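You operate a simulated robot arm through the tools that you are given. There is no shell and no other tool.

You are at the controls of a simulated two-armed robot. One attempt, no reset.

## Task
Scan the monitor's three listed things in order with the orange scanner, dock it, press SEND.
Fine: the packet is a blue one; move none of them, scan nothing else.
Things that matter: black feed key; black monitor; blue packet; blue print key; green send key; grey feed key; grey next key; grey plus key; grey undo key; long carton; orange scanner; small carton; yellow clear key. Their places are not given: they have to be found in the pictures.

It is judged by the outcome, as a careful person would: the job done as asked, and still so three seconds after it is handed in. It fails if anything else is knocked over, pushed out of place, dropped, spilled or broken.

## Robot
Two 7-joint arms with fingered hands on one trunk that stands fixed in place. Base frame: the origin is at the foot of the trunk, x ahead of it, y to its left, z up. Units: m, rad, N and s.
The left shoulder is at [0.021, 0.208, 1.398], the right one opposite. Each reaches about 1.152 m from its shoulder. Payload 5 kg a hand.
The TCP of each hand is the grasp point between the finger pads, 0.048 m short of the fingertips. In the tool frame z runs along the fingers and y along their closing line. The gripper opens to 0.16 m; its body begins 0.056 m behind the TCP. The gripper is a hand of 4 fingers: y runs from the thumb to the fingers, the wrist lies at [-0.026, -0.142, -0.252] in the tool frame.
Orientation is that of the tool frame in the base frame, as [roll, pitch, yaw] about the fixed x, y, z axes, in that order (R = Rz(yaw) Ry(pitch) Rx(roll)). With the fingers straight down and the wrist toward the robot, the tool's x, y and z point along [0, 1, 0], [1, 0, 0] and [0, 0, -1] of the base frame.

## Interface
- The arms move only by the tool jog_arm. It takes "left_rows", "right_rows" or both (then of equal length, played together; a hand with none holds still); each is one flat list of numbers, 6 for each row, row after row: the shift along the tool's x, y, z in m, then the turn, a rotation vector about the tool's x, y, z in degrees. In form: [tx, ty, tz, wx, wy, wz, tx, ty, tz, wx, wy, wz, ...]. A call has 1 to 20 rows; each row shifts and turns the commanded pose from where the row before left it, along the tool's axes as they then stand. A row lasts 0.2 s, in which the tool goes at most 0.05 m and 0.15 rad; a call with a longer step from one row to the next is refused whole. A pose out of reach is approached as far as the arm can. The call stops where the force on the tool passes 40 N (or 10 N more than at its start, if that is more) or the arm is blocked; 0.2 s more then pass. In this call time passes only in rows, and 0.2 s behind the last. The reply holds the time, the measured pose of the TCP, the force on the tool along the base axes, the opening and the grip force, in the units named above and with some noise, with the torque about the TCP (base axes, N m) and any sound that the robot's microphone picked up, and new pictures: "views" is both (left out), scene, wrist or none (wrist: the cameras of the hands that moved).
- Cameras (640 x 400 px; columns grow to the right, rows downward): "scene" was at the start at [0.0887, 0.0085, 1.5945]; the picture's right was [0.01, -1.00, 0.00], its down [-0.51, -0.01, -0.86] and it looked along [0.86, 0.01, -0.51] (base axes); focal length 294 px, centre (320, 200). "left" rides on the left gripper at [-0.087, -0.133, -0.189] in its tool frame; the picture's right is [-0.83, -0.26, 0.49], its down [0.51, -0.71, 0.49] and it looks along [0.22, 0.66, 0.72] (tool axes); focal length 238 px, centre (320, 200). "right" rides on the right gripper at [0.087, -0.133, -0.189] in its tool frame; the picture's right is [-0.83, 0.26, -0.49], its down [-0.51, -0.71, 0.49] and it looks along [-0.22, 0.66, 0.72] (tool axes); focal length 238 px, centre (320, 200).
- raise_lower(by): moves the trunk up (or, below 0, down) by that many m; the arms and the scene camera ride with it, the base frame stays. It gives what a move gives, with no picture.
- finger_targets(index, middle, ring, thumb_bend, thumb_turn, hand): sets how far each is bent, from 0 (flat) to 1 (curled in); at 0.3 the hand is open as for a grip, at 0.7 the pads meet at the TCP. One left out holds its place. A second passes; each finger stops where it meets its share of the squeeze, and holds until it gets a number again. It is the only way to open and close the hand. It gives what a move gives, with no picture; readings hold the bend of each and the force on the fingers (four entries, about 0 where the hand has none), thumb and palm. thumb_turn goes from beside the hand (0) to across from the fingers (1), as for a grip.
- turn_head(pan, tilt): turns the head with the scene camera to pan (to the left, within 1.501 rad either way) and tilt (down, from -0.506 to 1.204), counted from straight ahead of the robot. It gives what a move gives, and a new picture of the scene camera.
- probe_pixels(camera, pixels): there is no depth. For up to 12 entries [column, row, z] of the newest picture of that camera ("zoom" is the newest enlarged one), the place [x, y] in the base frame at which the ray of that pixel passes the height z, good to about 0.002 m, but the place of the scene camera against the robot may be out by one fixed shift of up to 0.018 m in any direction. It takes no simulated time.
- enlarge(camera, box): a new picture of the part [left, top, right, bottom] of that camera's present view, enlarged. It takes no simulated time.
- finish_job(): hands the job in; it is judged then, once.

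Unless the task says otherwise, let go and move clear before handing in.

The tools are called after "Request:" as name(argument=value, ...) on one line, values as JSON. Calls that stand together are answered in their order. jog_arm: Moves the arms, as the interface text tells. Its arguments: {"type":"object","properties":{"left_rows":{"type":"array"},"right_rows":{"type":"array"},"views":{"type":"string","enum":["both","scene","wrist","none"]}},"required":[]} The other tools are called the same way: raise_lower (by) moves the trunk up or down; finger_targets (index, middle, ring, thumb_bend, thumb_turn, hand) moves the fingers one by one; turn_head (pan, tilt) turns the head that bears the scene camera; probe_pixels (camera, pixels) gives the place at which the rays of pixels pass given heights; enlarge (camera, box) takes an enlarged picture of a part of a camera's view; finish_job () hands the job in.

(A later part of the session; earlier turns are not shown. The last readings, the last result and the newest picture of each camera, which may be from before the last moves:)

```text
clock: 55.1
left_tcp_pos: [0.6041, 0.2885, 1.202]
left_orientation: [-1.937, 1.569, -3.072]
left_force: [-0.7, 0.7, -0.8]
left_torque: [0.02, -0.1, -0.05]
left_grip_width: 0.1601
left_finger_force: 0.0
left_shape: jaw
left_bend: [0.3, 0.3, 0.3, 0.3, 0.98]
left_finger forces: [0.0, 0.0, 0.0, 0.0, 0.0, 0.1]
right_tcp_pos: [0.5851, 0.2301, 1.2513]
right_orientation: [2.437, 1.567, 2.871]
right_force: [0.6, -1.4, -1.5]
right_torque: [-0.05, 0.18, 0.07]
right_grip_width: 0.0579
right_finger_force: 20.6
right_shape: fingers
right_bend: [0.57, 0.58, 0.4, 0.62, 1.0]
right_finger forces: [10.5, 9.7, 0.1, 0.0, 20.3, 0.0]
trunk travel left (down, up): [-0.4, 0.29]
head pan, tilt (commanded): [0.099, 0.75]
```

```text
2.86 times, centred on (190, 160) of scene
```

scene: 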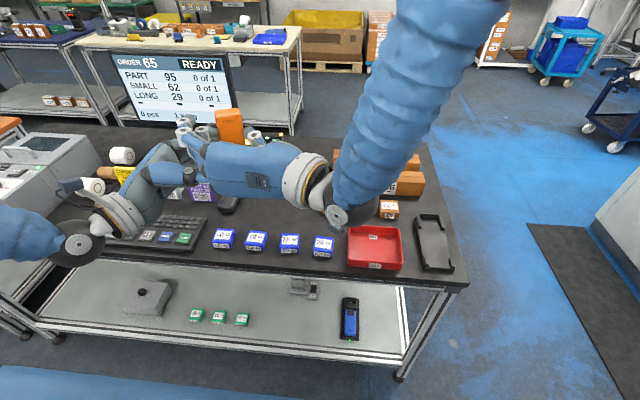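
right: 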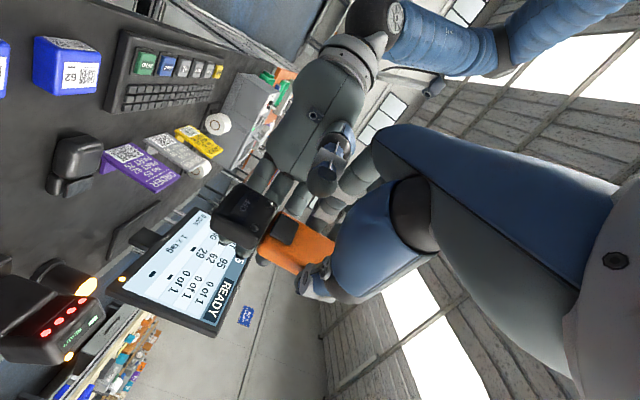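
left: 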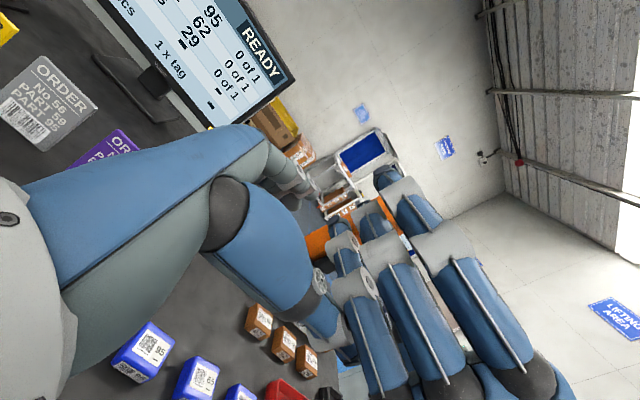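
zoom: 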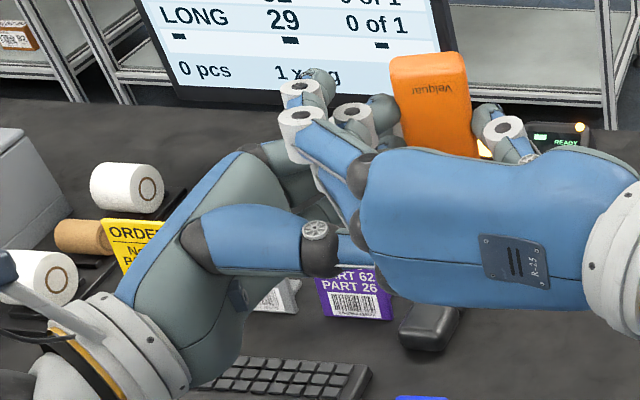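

Left thumb is poised in front of the trigger with the fingers behind the scanner. I'll lower both hands together 9 cm so the window is about 13 cm above packet 95's label.

Request:
jog_arm(left_rows=[0.022, 0, 0, 0, 0, 0, 0.023, 0, 0, 0, 0, 0, 0.023, 0, 0, 0, 0, 0, 0.022, 0, 0, 0, 0, 0], right_rows=[0.022, -0.0005, 0, 0, 0, 0, 0.023, 0, 0, 0, 0, 0, 0.023, 0, 0, 0, 0, 0, 0.022, 0, 0, 0, 0, 0], views="both")

Request:
enlarge(camera="right", box=[190, 100, 410, 310])

Request:
enlarge(camera="scene", box=[80, 110, 320, 270])

```text
clock: 56.1
left_tcp_pos: [0.6047, 0.2895, 1.1121]
left_orientation: [1.146, 1.57, 0.012]
left_force: [1.2, -0.4, -1.1]
left_torque: [0.06, -0.08, -0.07]
left_grip_width: 0.1602
left_finger_force: 0.0
left_shape: jaw
left_bend: [0.3, 0.3, 0.3, 0.3, 0.98]
left_finger forces: [0.0, 0.0, 0.1, 0.0, 0.0, 0.1]
right_tcp_pos: [0.5841, 0.2297, 1.1618]
right_orientation: [2.989, 1.569, -2.86]
right_force: [1.6, 0.6, -1.3]
right_torque: [-0.03, 0.2, 0.01]
right_grip_width: 0.0578
right_finger_force: 20.3
right_shape: fingers
right_bend: [0.57, 0.58, 0.4, 0.62, 1.0]
right_finger forces: [10.5, 9.6, 0.1, 0.1, 20.3, 0.0]
trunk travel left (down, up): [-0.4, 0.29]
head pan, tilt (commanded): [0.099, 0.75]
```

scene: 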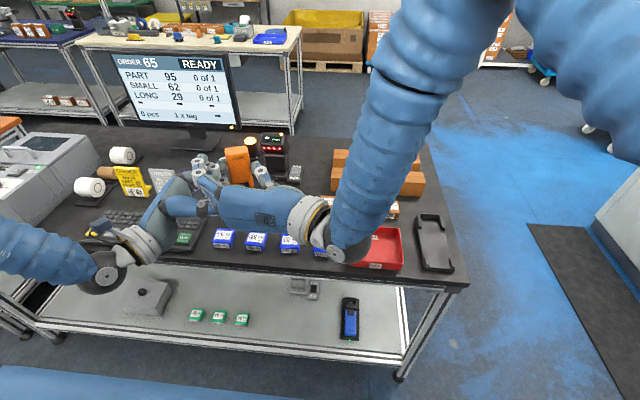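
right: 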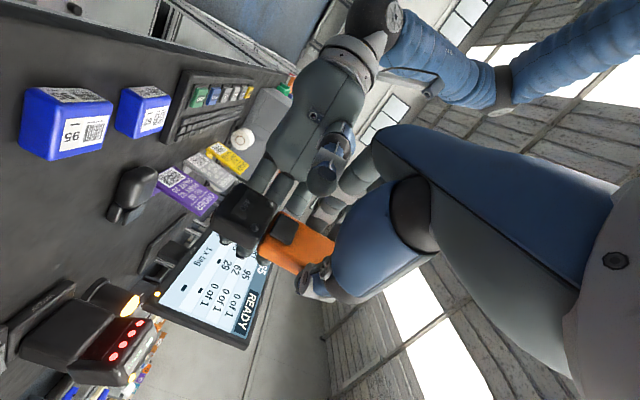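
left: 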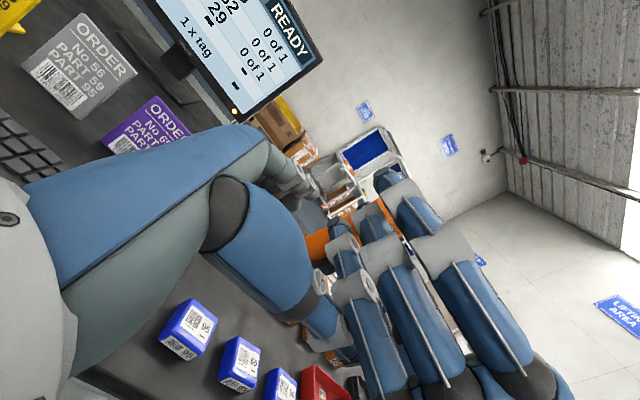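

```text
1.90 times, centred on (300, 205) of right
```

zoom: 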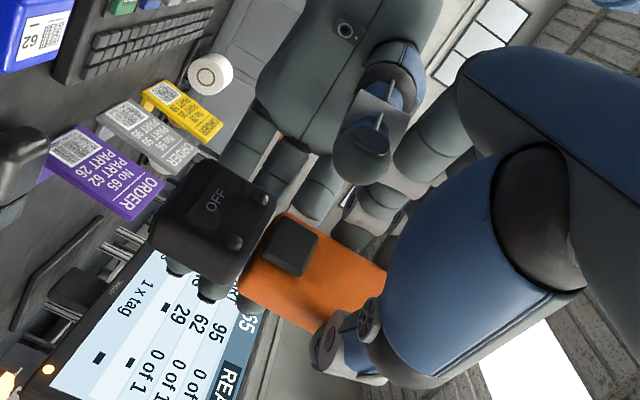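

```text
2.50 times, centred on (200, 190) of scene
```

zoom: 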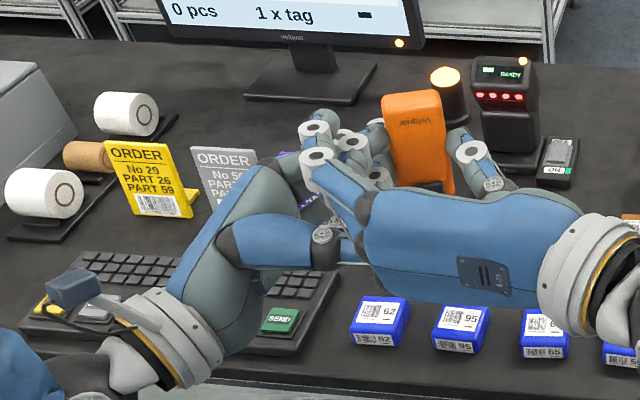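

I'll verify packet 95's position with the right camera before pressing.

Request:
enlarge(camera="right", box=[10, 70, 180, 170])

Request:
enlarge(camera="left", box=[140, 270, 300, 400])

```text
3.76 times, centred on (95, 120) of right
```

zoom: 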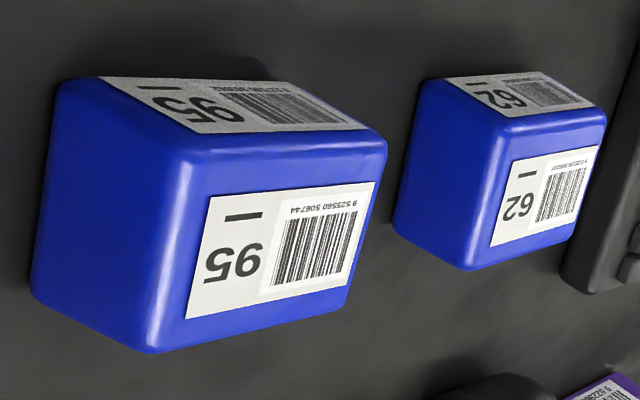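

```text
3.08 times, centred on (220, 335) of left
```

zoom: 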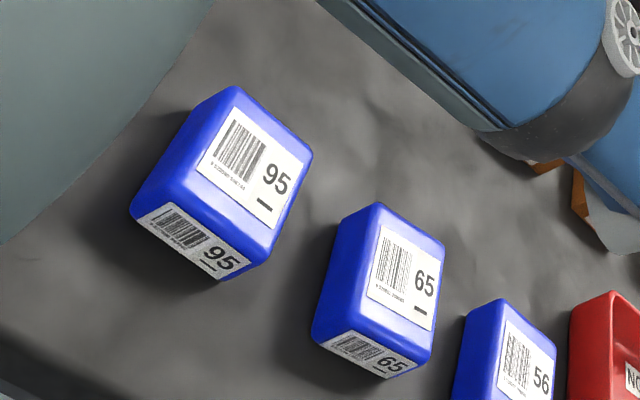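

Request:
probe_pixels(camera="right", pixels=[[84.1, 132.5, 0.91], [84.1, 132.5, 0.9], [84.1, 132.5, 0.92], [94.5, 130.6, 0.91]])

Request:
probe_pixels(camera="left", pixels=[[197.3, 324.6, 0.91], [197.3, 324.6, 0.9], [197.3, 324.6, 0.92]])

```text
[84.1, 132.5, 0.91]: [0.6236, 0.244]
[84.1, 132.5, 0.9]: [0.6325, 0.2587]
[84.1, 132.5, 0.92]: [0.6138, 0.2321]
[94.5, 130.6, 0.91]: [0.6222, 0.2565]
```

```text
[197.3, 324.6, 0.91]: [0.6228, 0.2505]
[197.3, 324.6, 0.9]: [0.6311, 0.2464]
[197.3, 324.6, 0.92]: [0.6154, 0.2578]
```

The label is confirmed at (0.626,0.249,0.907), directly under the window. Now I'll close the left middle, ring and thumb partway (index stays open) and look.

Request:
finger_targets(hand="left", index=0.3, middle=0.55, ring=0.55, thumb_bend=0.55, thumb_turn=1.0)

Request:
enlarge(camera="right", box=[190, 130, 380, 310])

Request:
enlarge(camera="left", box=[240, 160, 480, 400])

```text
clock: 57.1
left_tcp_pos: [0.6035, 0.2906, 1.1121]
left_orientation: [1.127, 1.57, -0.007]
left_force: [-0.1, 0.4, -0.8]
left_torque: [0.0, 0.03, 0.0]
left_grip_width: 0.1208
left_finger_force: 0.0
left_shape: fingers
left_bend: [0.3, 0.55, 0.55, 0.55, 1.0]
left_finger forces: [0.0, 0.0, 0.0, 0.0, 0.0, 0.0]
right_tcp_pos: [0.5829, 0.2292, 1.16]
right_orientation: [-2.043, 1.569, -1.609]
right_force: [-0.6, -0.5, -2.7]
right_torque: [-0.05, 0.13, -0.03]
right_grip_width: 0.058
right_finger_force: 20.1
right_shape: fingers
right_bend: [0.57, 0.58, 0.4, 0.62, 1.0]
right_finger forces: [10.7, 9.6, 0.0, 0.0, 20.3, 0.0]
trunk travel left (down, up): [-0.4, 0.29]
head pan, tilt (commanded): [0.099, 0.75]
```

```text
2.22 times, centred on (285, 220) of right
```

zoom: 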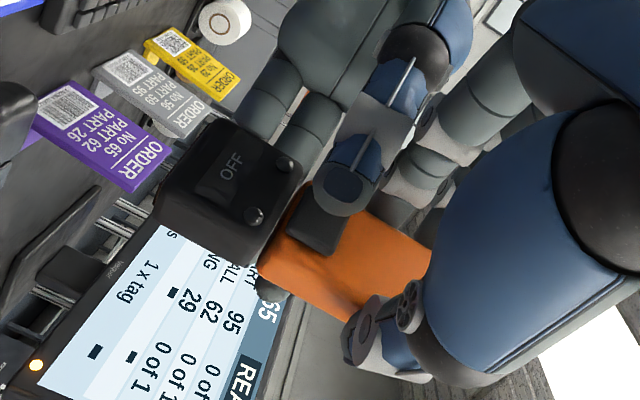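

```text
1.67 times, centred on (360, 280) of left
```

zoom: 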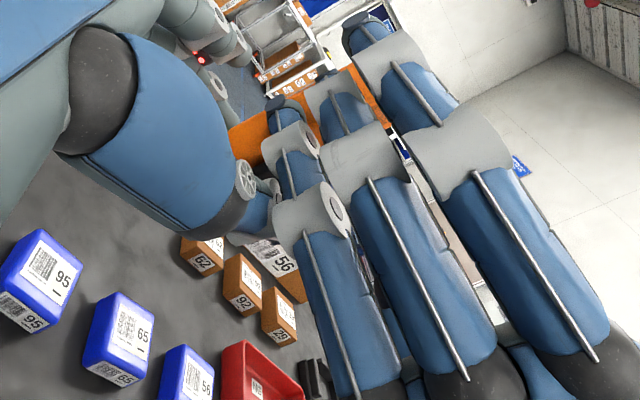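

The thumb tip is right over the trigger's edge. I'll advance the left hand 4 mm more and keep closing gently.

Request:
jog_arm(left_rows=[0, 0, 0.004, 0, 0, 0], views="none")

Request:
finger_targets(hand="left", index=0.3, middle=0.62, ring=0.62, thumb_bend=0.6)

Request:
enlarge(camera="right", box=[190, 130, 380, 310])

```text
clock: 57.5
left_tcp_pos: [0.6061, 0.2859, 1.1127]
left_orientation: [-1.482, 1.569, -2.619]
left_force: [0.5, 0.3, -0.1]
left_torque: [0.02, 0.0, 0.02]
left_grip_width: 0.121
left_finger_force: 0.1
left_shape: fingers
left_bend: [0.3, 0.55, 0.55, 0.55, 1.0]
left_finger forces: [0.0, 0.1, 0.0, 0.1, 0.0, 0.1]
right_tcp_pos: [0.5833, 0.2289, 1.1615]
right_orientation: [-2.748, 1.569, -2.312]
right_force: [1.5, 0.2, -2.7]
right_torque: [-0.05, 0.06, 0.03]
right_grip_width: 0.0577
right_finger_force: 20.3
right_shape: fingers
right_bend: [0.57, 0.58, 0.4, 0.62, 1.0]
right_finger forces: [10.5, 9.6, 0.1, 0.0, 20.2, 0.0]
trunk travel left (down, up): [-0.4, 0.29]
head pan, tilt (commanded): [0.099, 0.75]
```

```text
clock: 58.5
left_tcp_pos: [0.6058, 0.2864, 1.1126]
left_orientation: [2.502, 1.569, 1.367]
left_force: [2.1, 0.4, -1.2]
left_torque: [0.02, 0.01, 0.01]
left_grip_width: 0.1109
left_finger_force: 1.3
left_shape: fingers
left_bend: [0.3, 0.61, 0.62, 0.6, 1.0]
left_finger forces: [0.0, 1.2, 0.5, 0.1, 0.1, 0.1]
right_tcp_pos: [0.5817, 0.2297, 1.1605]
right_orientation: [3.112, 1.569, -2.736]
right_force: [-1.0, -0.5, -1.7]
right_torque: [-0.06, 0.14, 0.0]
right_grip_width: 0.0582
right_finger_force: 20.5
right_shape: fingers
right_bend: [0.57, 0.58, 0.4, 0.62, 1.0]
right_finger forces: [11.2, 9.3, 0.0, 0.0, 20.1, 0.1]
trunk travel left (down, up): [-0.4, 0.29]
head pan, tilt (commanded): [0.099, 0.75]
```

```text
2.22 times, centred on (285, 220) of right
```

zoom: 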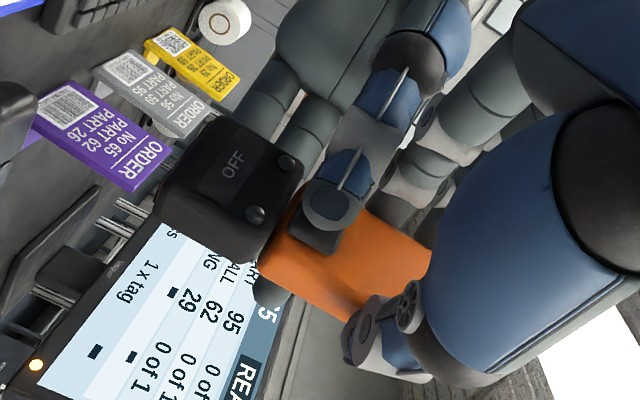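

Middle (1.2 N) and ring (0.5 N) now rest against the scanner's back; the thumb is right at the trigger. I'll press the thumb a bit at a time.

Request:
finger_targets(hand="left", thumb_bend=0.64)

Request:
enlarge(camera="right", box=[190, 130, 380, 310])

Request:
enlarge(camera="scene", box=[100, 40, 300, 140])

```text
clock: 59.5
left_tcp_pos: [0.6061, 0.2862, 1.1124]
left_orientation: [-2.476, 1.57, 2.673]
left_force: [1.5, -0.6, -0.2]
left_torque: [0.04, -0.03, 0.05]
left_grip_width: 0.1055
left_finger_force: 1.7
left_shape: fingers
left_bend: [0.3, 0.61, 0.62, 0.63, 1.0]
left_finger forces: [0.0, 1.5, 0.8, 0.1, 1.8, 0.1]
right_tcp_pos: [0.5824, 0.2293, 1.1612]
right_orientation: [-3.052, 1.568, -2.617]
right_force: [-0.8, 0.1, -0.9]
right_torque: [-0.01, 0.18, 0.01]
right_grip_width: 0.0578
right_finger_force: 19.9
right_shape: fingers
right_bend: [0.57, 0.58, 0.4, 0.62, 1.0]
right_finger forces: [11.4, 9.5, 0.0, 0.0, 20.0, 0.0]
trunk travel left (down, up): [-0.4, 0.29]
head pan, tilt (commanded): [0.099, 0.75]
heard: click
```

```text
2.22 times, centred on (285, 220) of right
```

zoom: 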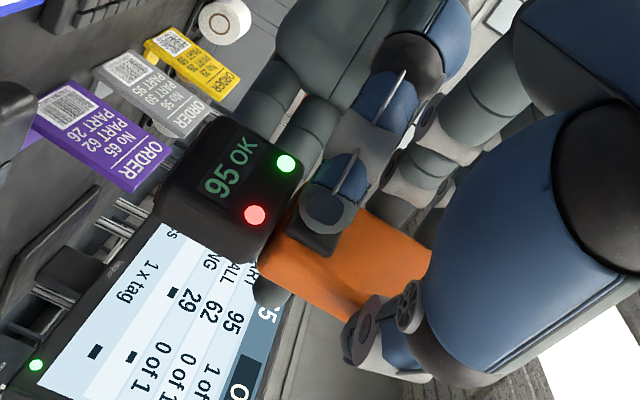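

```text
3.20 times, centred on (200, 90) of scene
```

zoom: 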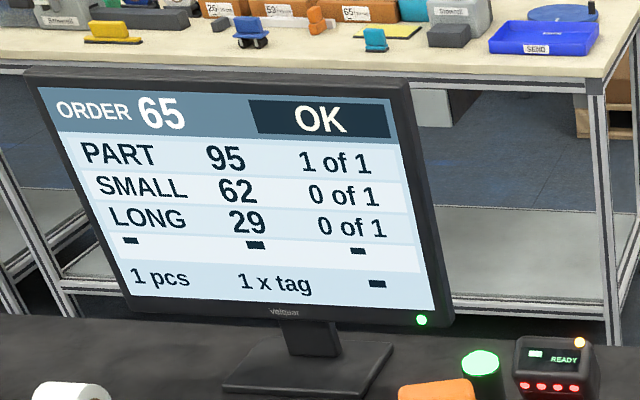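

A click, "95 OK" on the scanner, and the monitor shows PART 95 1 of 1 with OK. I'll release the trigger right away by opening the thumb.

Request:
finger_targets(hand="left", thumb_bend=0.55)

Request:
enlarge(camera="right", box=[190, 130, 380, 310])

Request:
enlarge(camera="scene", box=[100, 40, 300, 140])

```text
clock: 60.5
left_tcp_pos: [0.6054, 0.2866, 1.1136]
left_orientation: [1.471, 1.57, 0.338]
left_force: [1.0, -0.1, -0.9]
left_torque: [0.06, -0.03, 0.01]
left_grip_width: 0.1204
left_finger_force: 1.4
left_shape: fingers
left_bend: [0.3, 0.61, 0.62, 0.55, 1.0]
left_finger forces: [0.0, 0.9, 0.4, 0.1, 0.0, 0.0]
right_tcp_pos: [0.583, 0.2304, 1.1604]
right_orientation: [-3.075, 1.569, -2.641]
right_force: [-0.6, -0.6, -2.6]
right_torque: [-0.06, 0.16, 0.03]
right_grip_width: 0.0579
right_finger_force: 19.9
right_shape: fingers
right_bend: [0.57, 0.58, 0.4, 0.62, 1.0]
right_finger forces: [10.9, 9.3, 0.1, 0.1, 20.3, 0.0]
trunk travel left (down, up): [-0.4, 0.29]
head pan, tilt (commanded): [0.099, 0.75]
```

```text
2.22 times, centred on (285, 220) of right
```

zoom: 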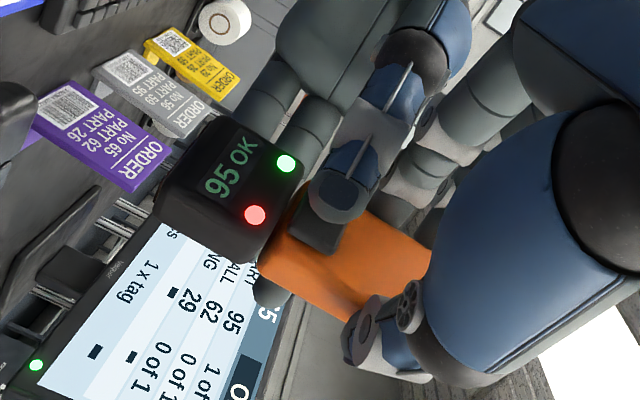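

```text
3.20 times, centred on (200, 90) of scene
```

zoom: 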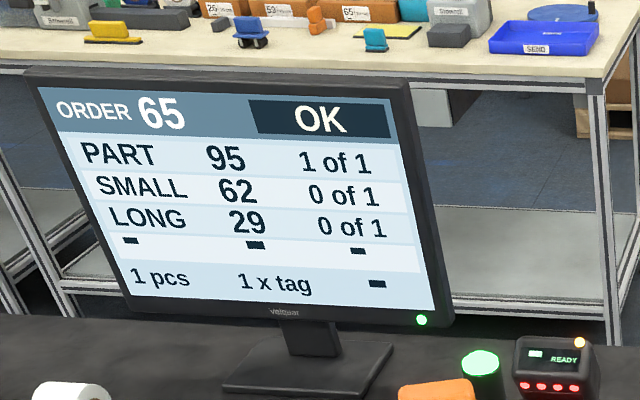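

The scan counted once. The red lamp on the head still glows after release, so I need to know if the beam is still live; I'll raise both hands slightly and wait a moment to see.

Request:
jog_arm(left_rows=[0, 0, 0, 0, 0, 0, 0, 0, 0, 0, 0, 0, 0, 0, 0, 0, 0, 0, 0, 0, 0, 0, 0, 0, 0, 0, 0, 0, 0, 0, 0, 0, 0, 0, 0, 0, 0, 0, 0, 0, 0, 0, 0, 0, 0, 0, 0, 0], right_rows=[0, 0, 0, 0, 0, 0, 0, 0, 0, 0, 0, 0, 0, 0, 0, 0, 0, 0, 0, 0, 0, 0, 0, 0, 0, 0, 0, 0, 0, 0, 0, 0, 0, 0, 0, 0, 0, 0, 0, 0, 0, 0, 0, 0, 0, 0, 0, 0], views="both")

Request:
enlarge(camera="right", box=[190, 130, 380, 310])

Request:
enlarge(camera="left", box=[140, 230, 340, 400])

Request:
enlarge(camera="scene", box=[190, 130, 330, 270])

```text
clock: 62.3
left_tcp_pos: [0.6047, 0.2871, 1.1133]
left_orientation: [-0.384, 1.569, -1.519]
left_force: [1.5, 0.3, -0.1]
left_torque: [0.03, 0.01, 0.06]
left_grip_width: 0.1202
left_finger_force: 0.6
left_shape: fingers
left_bend: [0.3, 0.61, 0.62, 0.55, 1.0]
left_finger forces: [0.0, 1.0, 0.4, 0.1, 0.0, 0.0]
right_tcp_pos: [0.5835, 0.2303, 1.1599]
right_orientation: [2.534, 1.57, 2.969]
right_force: [-2.3, -0.1, -0.7]
right_torque: [-0.09, 0.13, 0.03]
right_grip_width: 0.0577
right_finger_force: 20.7
right_shape: fingers
right_bend: [0.57, 0.58, 0.4, 0.62, 1.0]
right_finger forces: [11.1, 9.3, 0.0, 0.0, 20.2, 0.0]
trunk travel left (down, up): [-0.4, 0.29]
head pan, tilt (commanded): [0.099, 0.75]
```

scene: 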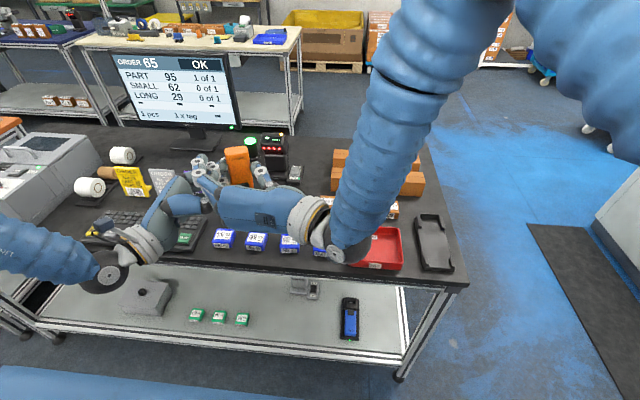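
right: 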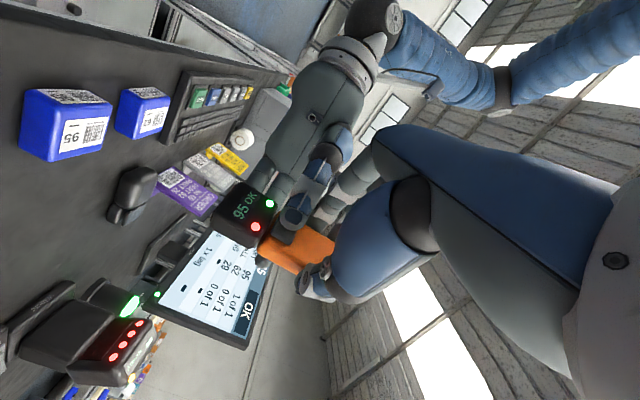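
left: 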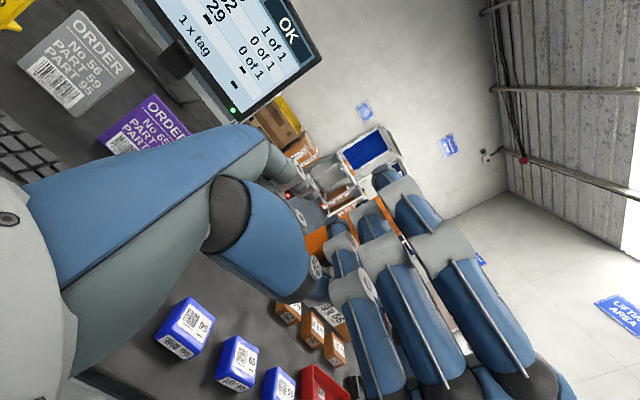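

```text
2.22 times, centred on (285, 220) of right
```

zoom: 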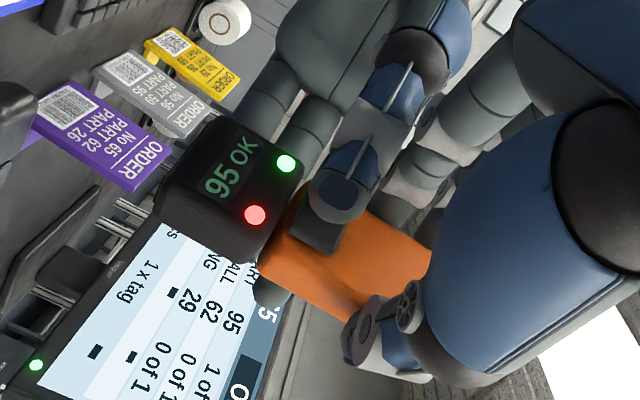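

```text
2.35 times, centred on (240, 315) of left
```

zoom: 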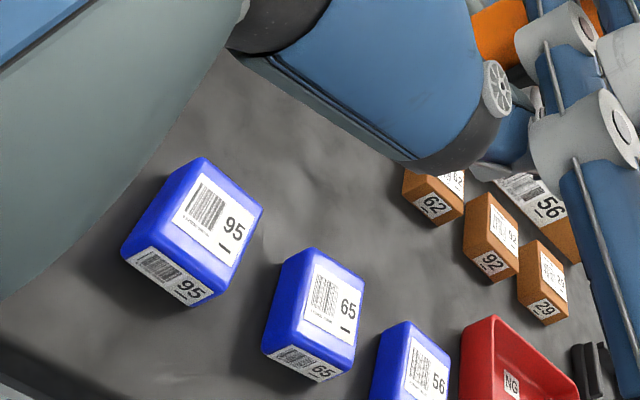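

```text
2.86 times, centred on (260, 200) of scene
```

zoom: 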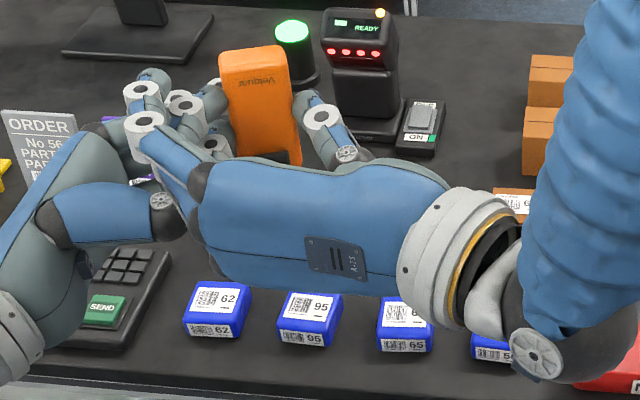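

The lamp stays lit, so the trigger may have switched the beam on continuously. I'll treat it as live: ease the left fingers off and move both hands along a path over blank table only (+9.4 cm in x), then check the display.

Request:
finger_targets(hand="left", middle=0.56, ring=0.56, thumb_bend=0.55)

Request:
jog_arm(left_rows=[0, 0.0213, 0.0099, 0, 0, 0, 0, 0.0213, 0.0099, 0, 0, 0, 0, 0.0213, 0.0099, 0, 0, 0, 0, 0.0213, 0.0099, 0, 0, 0], right_rows=[0, -0.0099, 0.0213, 0, 0, 0, 0, -0.0099, 0.0213, 0, 0, 0, 0, -0.0099, 0.0213, 0, 0, 0, 0, -0.0099, 0.0213, 0, 0, 0], views="both")

Request:
enlarge(camera="right", box=[190, 130, 380, 310])

Request:
enlarge(camera="left", box=[140, 230, 340, 400])

```text
clock: 63.3
left_tcp_pos: [0.6053, 0.2851, 1.1124]
left_orientation: [-0.674, 1.57, -1.808]
left_force: [0.0, 0.3, -0.1]
left_torque: [0.02, 0.01, -0.01]
left_grip_width: 0.1203
left_finger_force: 0.0
left_shape: fingers
left_bend: [0.3, 0.56, 0.56, 0.55, 1.0]
left_finger forces: [0.0, 0.0, 0.0, 0.0, 0.0, 0.0]
right_tcp_pos: [0.5833, 0.2299, 1.1601]
right_orientation: [-2.876, 1.568, -2.442]
right_force: [-0.4, -0.1, -2.8]
right_torque: [-0.04, 0.09, 0.01]
right_grip_width: 0.0579
right_finger_force: 20.6
right_shape: fingers
right_bend: [0.57, 0.58, 0.4, 0.62, 1.0]
right_finger forces: [10.7, 9.4, 0.0, 0.0, 20.3, 0.0]
trunk travel left (down, up): [-0.4, 0.29]
head pan, tilt (commanded): [0.099, 0.75]
```

```text
clock: 64.3
left_tcp_pos: [0.7022, 0.2879, 1.1101]
left_orientation: [-1.608, 1.568, -2.743]
left_force: [0.3, -0.6, 0.3]
left_torque: [-0.06, -0.07, -0.03]
left_grip_width: 0.1204
left_finger_force: 0.0
left_shape: fingers
left_bend: [0.3, 0.56, 0.56, 0.55, 1.0]
left_finger forces: [0.0, 0.0, 0.0, 0.0, 0.0, 0.0]
right_tcp_pos: [0.6796, 0.2285, 1.1607]
right_orientation: [2.749, 1.567, -3.098]
right_force: [0.9, -0.5, -2.7]
right_torque: [-0.05, 0.08, 0.07]
right_grip_width: 0.058
right_finger_force: 20.2
right_shape: fingers
right_bend: [0.57, 0.58, 0.4, 0.62, 1.0]
right_finger forces: [10.7, 9.5, 0.0, 0.0, 20.3, 0.0]
trunk travel left (down, up): [-0.4, 0.29]
head pan, tilt (commanded): [0.099, 0.75]
```

scene: 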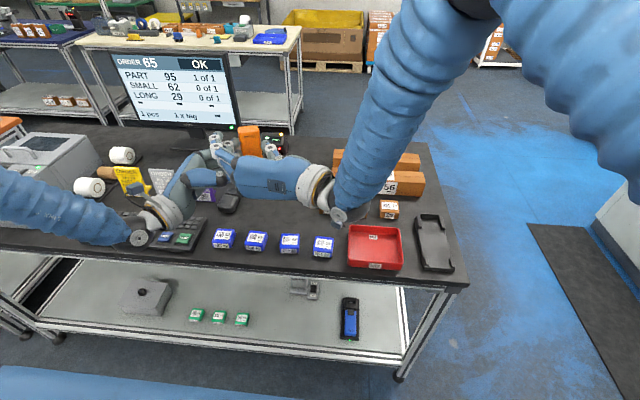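
right: 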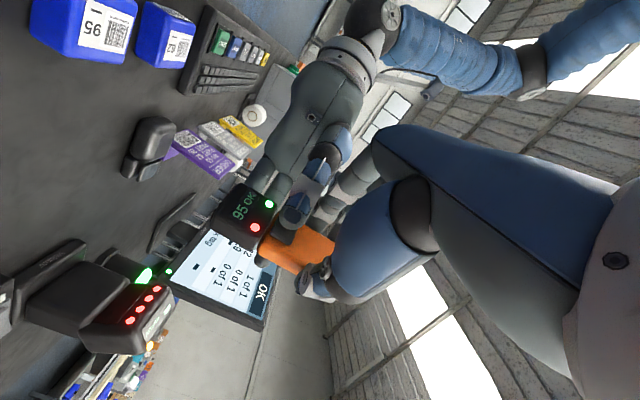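
left: 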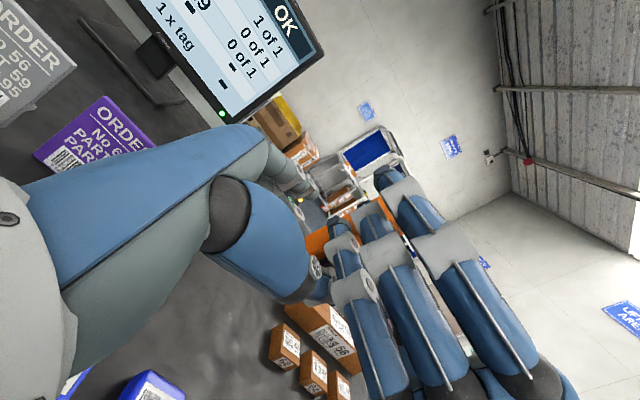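

```text
2.22 times, centred on (285, 220) of right
```

zoom: 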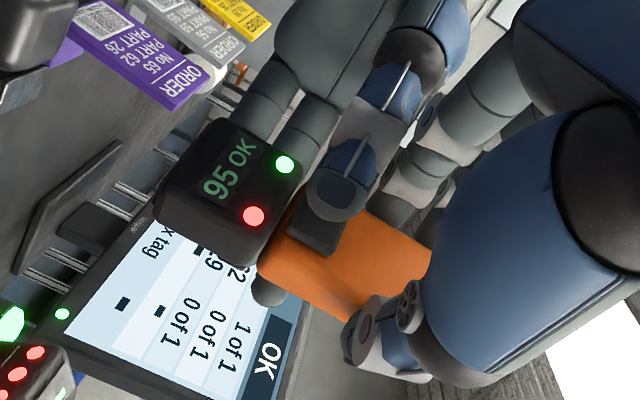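

```text
2.35 times, centred on (240, 315) of left
```

zoom: 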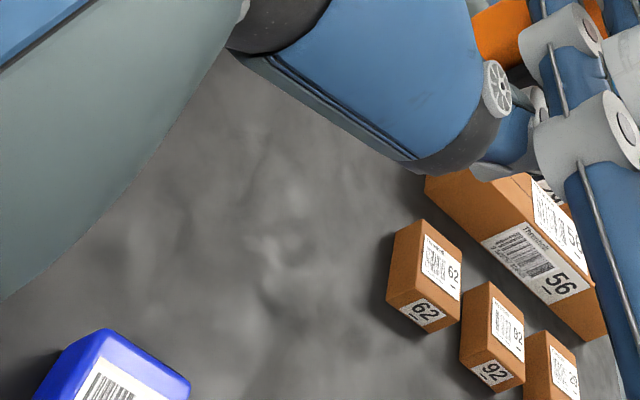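

Over blank table the display still reads "95 OK" with the red lamp on. I'll do a test press here, where no code can be read, to learn whether the trigger toggles the beam.

Request:
finger_targets(hand="left", middle=0.62, ring=0.62, thumb_bend=0.64)

Request:
enlarge(camera="right", box=[190, 130, 380, 310])

Request:
enlarge(camera="scene", box=[100, 40, 300, 180])

```text
clock: 65.3
left_tcp_pos: [0.7012, 0.2854, 1.1129]
left_orientation: [-1.306, 1.569, -2.442]
left_force: [0.5, -0.9, 0.0]
left_torque: [0.03, -0.03, 0.06]
left_grip_width: 0.1054
left_finger_force: 2.1
left_shape: fingers
left_bend: [0.3, 0.61, 0.62, 0.63, 1.0]
left_finger forces: [0.0, 1.2, 0.6, 0.0, 2.1, 0.0]
right_tcp_pos: [0.6779, 0.2295, 1.161]
right_orientation: [2.809, 1.57, -3.04]
right_force: [1.9, 0.4, -2.2]
right_torque: [-0.04, 0.15, -0.01]
right_grip_width: 0.0578
right_finger_force: 20.4
right_shape: fingers
right_bend: [0.57, 0.58, 0.4, 0.62, 1.0]
right_finger forces: [11.3, 9.5, 0.0, 0.1, 20.0, 0.0]
trunk travel left (down, up): [-0.4, 0.29]
head pan, tilt (commanded): [0.099, 0.75]
heard: click
```

```text
2.22 times, centred on (285, 220) of right
```

zoom: 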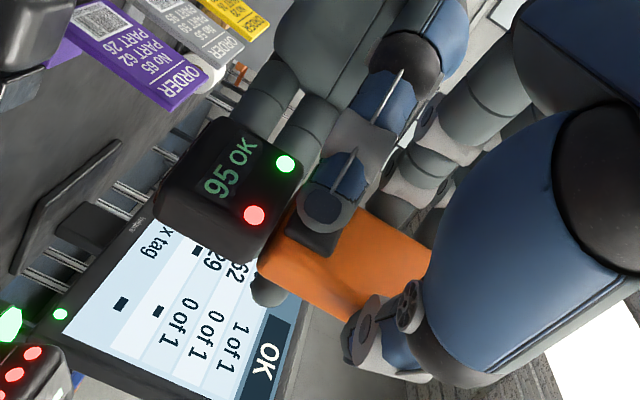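

```text
2.86 times, centred on (200, 110) of scene
```

zoom: 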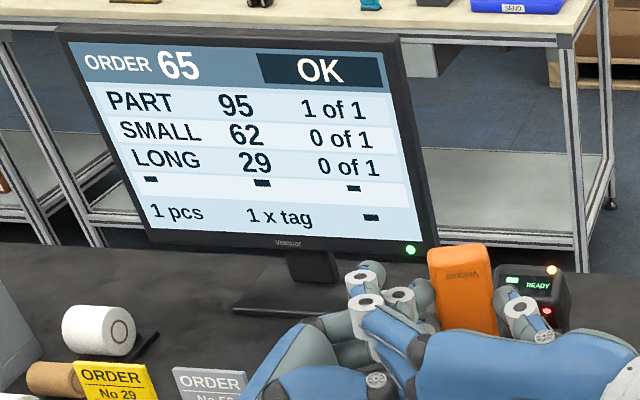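

A click but no change: with nothing under the beam nothing is read, and it doesn't toggle off. I'll release the trigger, and refine small carton 62's position with the left camera.

Request:
finger_targets(hand="left", middle=0.56, ring=0.56, thumb_bend=0.55)

Request:
enlarge(camera="left", box=[250, 300, 370, 400])

Request:
enlarge(camera="right", box=[190, 130, 380, 310])

```text
clock: 66.3
left_tcp_pos: [0.7003, 0.2865, 1.1127]
left_orientation: [1.475, 1.57, 0.342]
left_force: [-0.2, 0.1, -0.2]
left_torque: [-0.01, 0.0, 0.0]
left_grip_width: 0.1203
left_finger_force: 0.0
left_shape: fingers
left_bend: [0.3, 0.56, 0.56, 0.55, 1.0]
left_finger forces: [0.1, 0.0, 0.0, 0.0, 0.1, 0.0]
right_tcp_pos: [0.677, 0.2291, 1.1606]
right_orientation: [2.724, 1.568, -3.123]
right_force: [0.8, -0.4, -3.0]
right_torque: [-0.03, 0.1, 0.0]
right_grip_width: 0.0581
right_finger_force: 20.3
right_shape: fingers
right_bend: [0.57, 0.58, 0.4, 0.62, 1.0]
right_finger forces: [10.8, 9.6, 0.1, 0.1, 20.4, 0.1]
trunk travel left (down, up): [-0.4, 0.29]
head pan, tilt (commanded): [0.099, 0.75]
```

```text
4.00 times, centred on (310, 350) of left
```

zoom: 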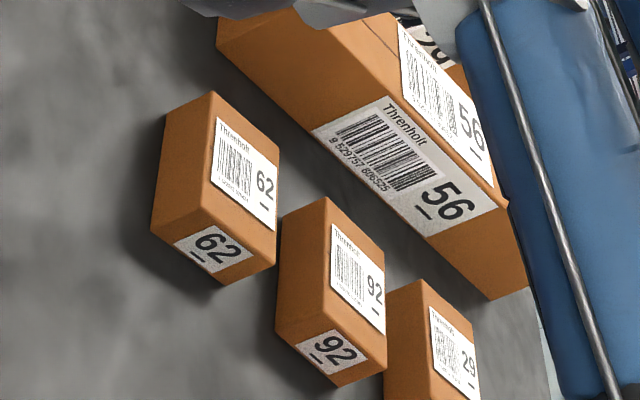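

```text
2.22 times, centred on (285, 220) of right
```

zoom: 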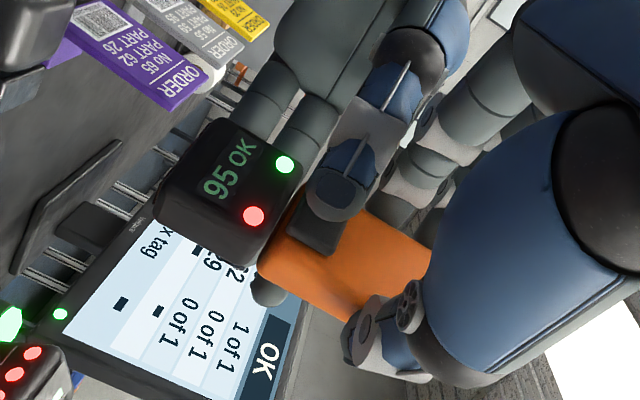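

Request:
probe_pixels(camera="left", pixels=[[291.25, 343.25, 0.913], [291.25, 343.25, 0.92], [291.25, 343.25, 0.905], [288.5, 342.5, 0.913]])

```text
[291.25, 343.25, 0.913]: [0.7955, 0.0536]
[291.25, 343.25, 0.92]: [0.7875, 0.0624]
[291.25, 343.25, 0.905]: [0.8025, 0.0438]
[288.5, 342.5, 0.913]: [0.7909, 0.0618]
```

Small carton 62's label is at (0.796,0.052,0.913). I'll move both hands together so the beam goes straight over blank table to it, ending at the label.

Request:
jog_arm(left_rows=[0, -0.0021, 0.0299, 0, 0, 0, 0, -0.0021, 0.0299, 0, 0, 0, 0, -0.0021, 0.0299, 0, 0, 0, 0, -0.0021, 0.0299, 0, 0, 0, 0, -0.0021, 0.0299, 0, 0, 0, 0, -0.0021, 0.0299, 0, 0, 0, 0, -0.0022, 0.0299, 0, 0, 0], right_rows=[0, -0.0299, -0.0021, 0, 0, 0, 0, -0.0299, -0.0021, 0, 0, 0, 0, -0.0299, -0.0021, 0, 0, 0, 0, -0.0299, -0.0021, 0, 0, 0, 0, -0.0299, -0.0021, 0, 0, 0, 0, -0.0299, -0.0021, 0, 0, 0, 0, -0.0299, -0.0022, 0, 0, 0], views="both")

Request:
enlarge(camera="right", box=[190, 130, 380, 310])

Request:
enlarge(camera="scene", box=[180, 100, 420, 270])

```text
clock: 67.9
left_tcp_pos: [0.7753, 0.0884, 1.112]
left_orientation: [-2.952, 1.57, 2.196]
left_force: [0.3, -0.3, 0.6]
left_torque: [0.0, -0.03, 0.0]
left_grip_width: 0.1202
left_finger_force: 0.1
left_shape: fingers
left_bend: [0.3, 0.56, 0.56, 0.55, 1.0]
left_finger forces: [0.0, 0.0, 0.0, 0.0, 0.0, 0.1]
right_tcp_pos: [0.7528, 0.0307, 1.1595]
right_orientation: [2.108, 1.567, 2.542]
right_force: [-0.4, -2.3, -2.8]
right_torque: [0.0, 0.05, 0.12]
right_grip_width: 0.0578
right_finger_force: 19.7
right_shape: fingers
right_bend: [0.57, 0.58, 0.4, 0.62, 1.0]
right_finger forces: [10.7, 9.5, 0.0, 0.0, 20.3, 0.0]
trunk travel left (down, up): [-0.4, 0.29]
head pan, tilt (commanded): [0.099, 0.75]
```

scene: 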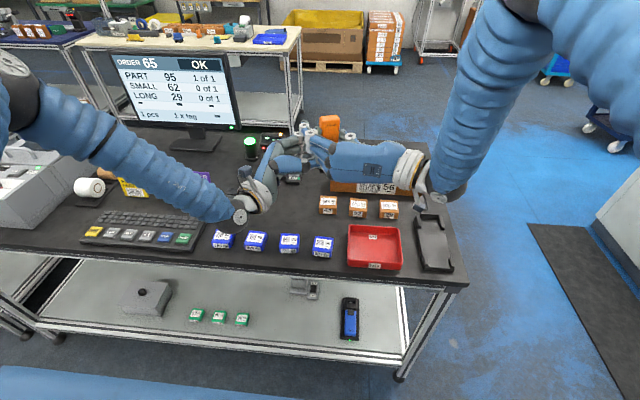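
right: 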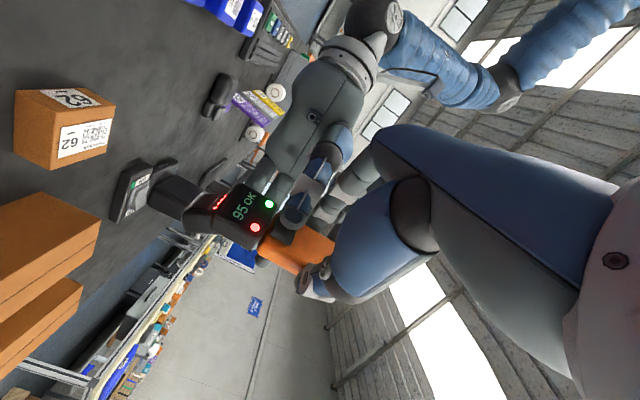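
left: 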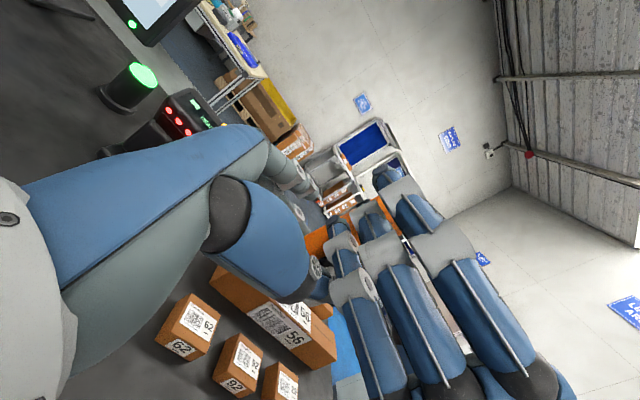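

```text
2.22 times, centred on (285, 220) of right
```

zoom: 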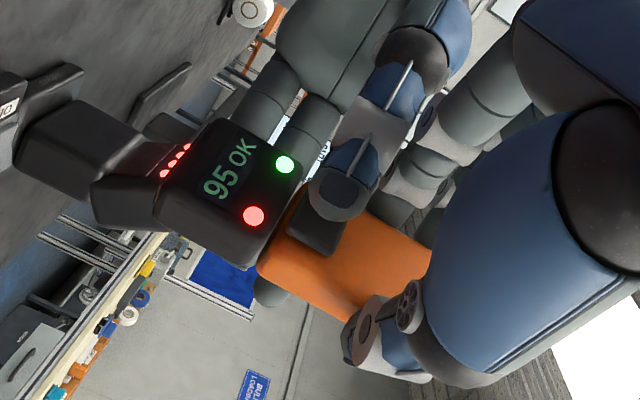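

```text
2.35 times, centred on (300, 185) of scene
```

zoom: 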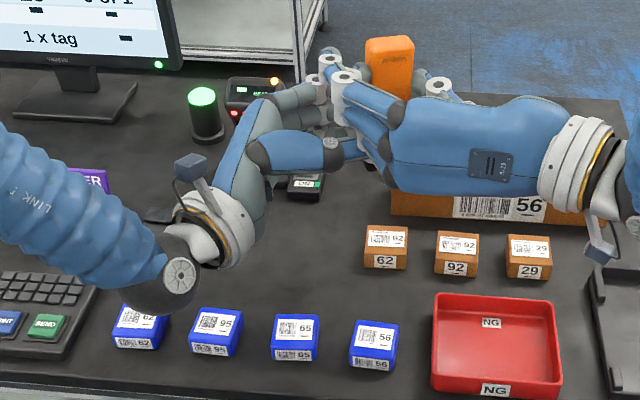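

No auto-read, so each press triggers one read. Before pressing I'll verify label 62's position against the window with both wrist cameras.

Request:
enlarge(camera="right", box=[5, 75, 125, 175])

Request:
enlarge(camera="left", box=[140, 280, 260, 400])

```text
4.00 times, centred on (65, 125) of right
```

zoom: 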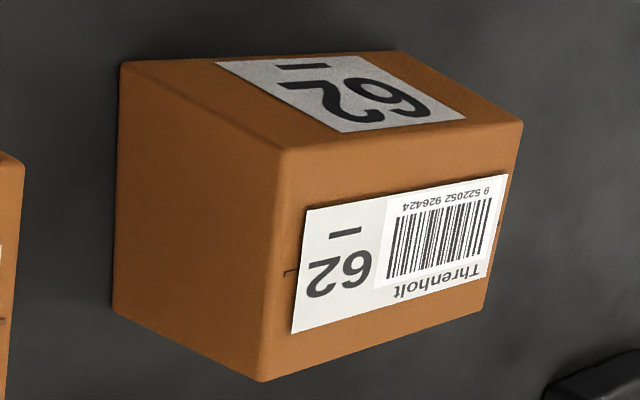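

```text
3.33 times, centred on (200, 340) of left
```

zoom: 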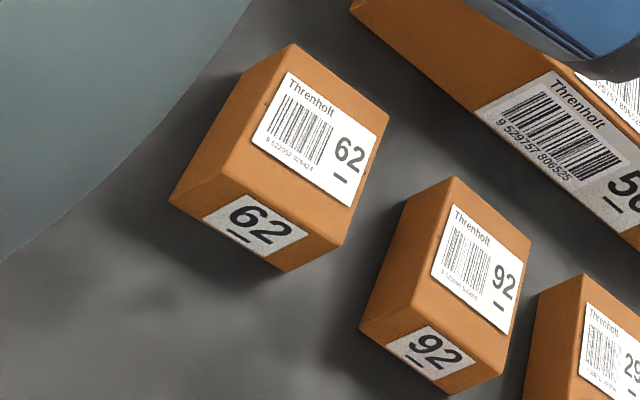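

Request:
probe_pixels(camera="right", pixels=[[84.75, 137.75, 0.913], [84.75, 137.75, 0.905], [95, 134.5, 0.913]])

Request:
probe_pixels(camera="left", pixels=[[198.8, 322, 0.913], [198.8, 322, 0.905]])

```text
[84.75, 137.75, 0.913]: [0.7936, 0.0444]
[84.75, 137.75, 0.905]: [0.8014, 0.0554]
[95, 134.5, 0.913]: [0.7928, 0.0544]
```

```text
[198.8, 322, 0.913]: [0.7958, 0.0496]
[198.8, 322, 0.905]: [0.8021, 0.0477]
```

The window at ≈(0.795,0.051) is right above label 62 at ≈(0.797,0.049). Pressing the trigger.

Request:
finger_targets(hand="left", middle=0.62, ring=0.62, thumb_bend=0.64)

Request:
enlarge(camera="right", box=[190, 130, 380, 310])

Request:
enlarge(camera="scene", box=[100, 40, 300, 160])

```text
clock: 68.9
left_tcp_pos: [0.7747, 0.0892, 1.1122]
left_orientation: [-0.381, 1.57, -1.517]
left_force: [0.8, -1.0, 0.1]
left_torque: [0.08, -0.03, 0.01]
left_grip_width: 0.1054
left_finger_force: 2.5
left_shape: fingers
left_bend: [0.3, 0.61, 0.62, 0.63, 1.0]
left_finger forces: [0.0, 1.7, 0.8, 0.1, 1.8, 0.0]
right_tcp_pos: [0.7513, 0.0334, 1.1602]
right_orientation: [2.203, 1.567, 2.639]
right_force: [-0.9, 1.0, -1.8]
right_torque: [-0.03, 0.16, 0.0]
right_grip_width: 0.0579
right_finger_force: 20.4
right_shape: fingers
right_bend: [0.57, 0.58, 0.4, 0.62, 1.0]
right_finger forces: [11.4, 9.3, 0.0, 0.0, 20.1, 0.0]
trunk travel left (down, up): [-0.4, 0.29]
head pan, tilt (commanded): [0.099, 0.75]
heard: click
```

```text
2.22 times, centred on (285, 220) of right
```

zoom: 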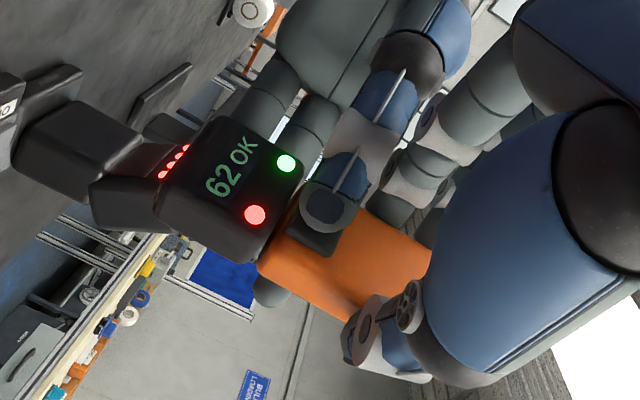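

```text
3.20 times, centred on (200, 100) of scene
```

zoom: 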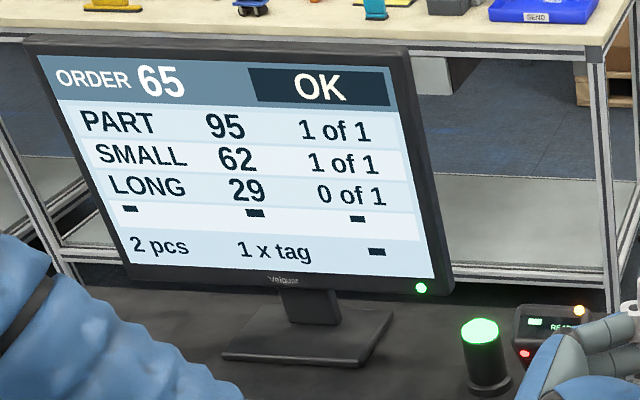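

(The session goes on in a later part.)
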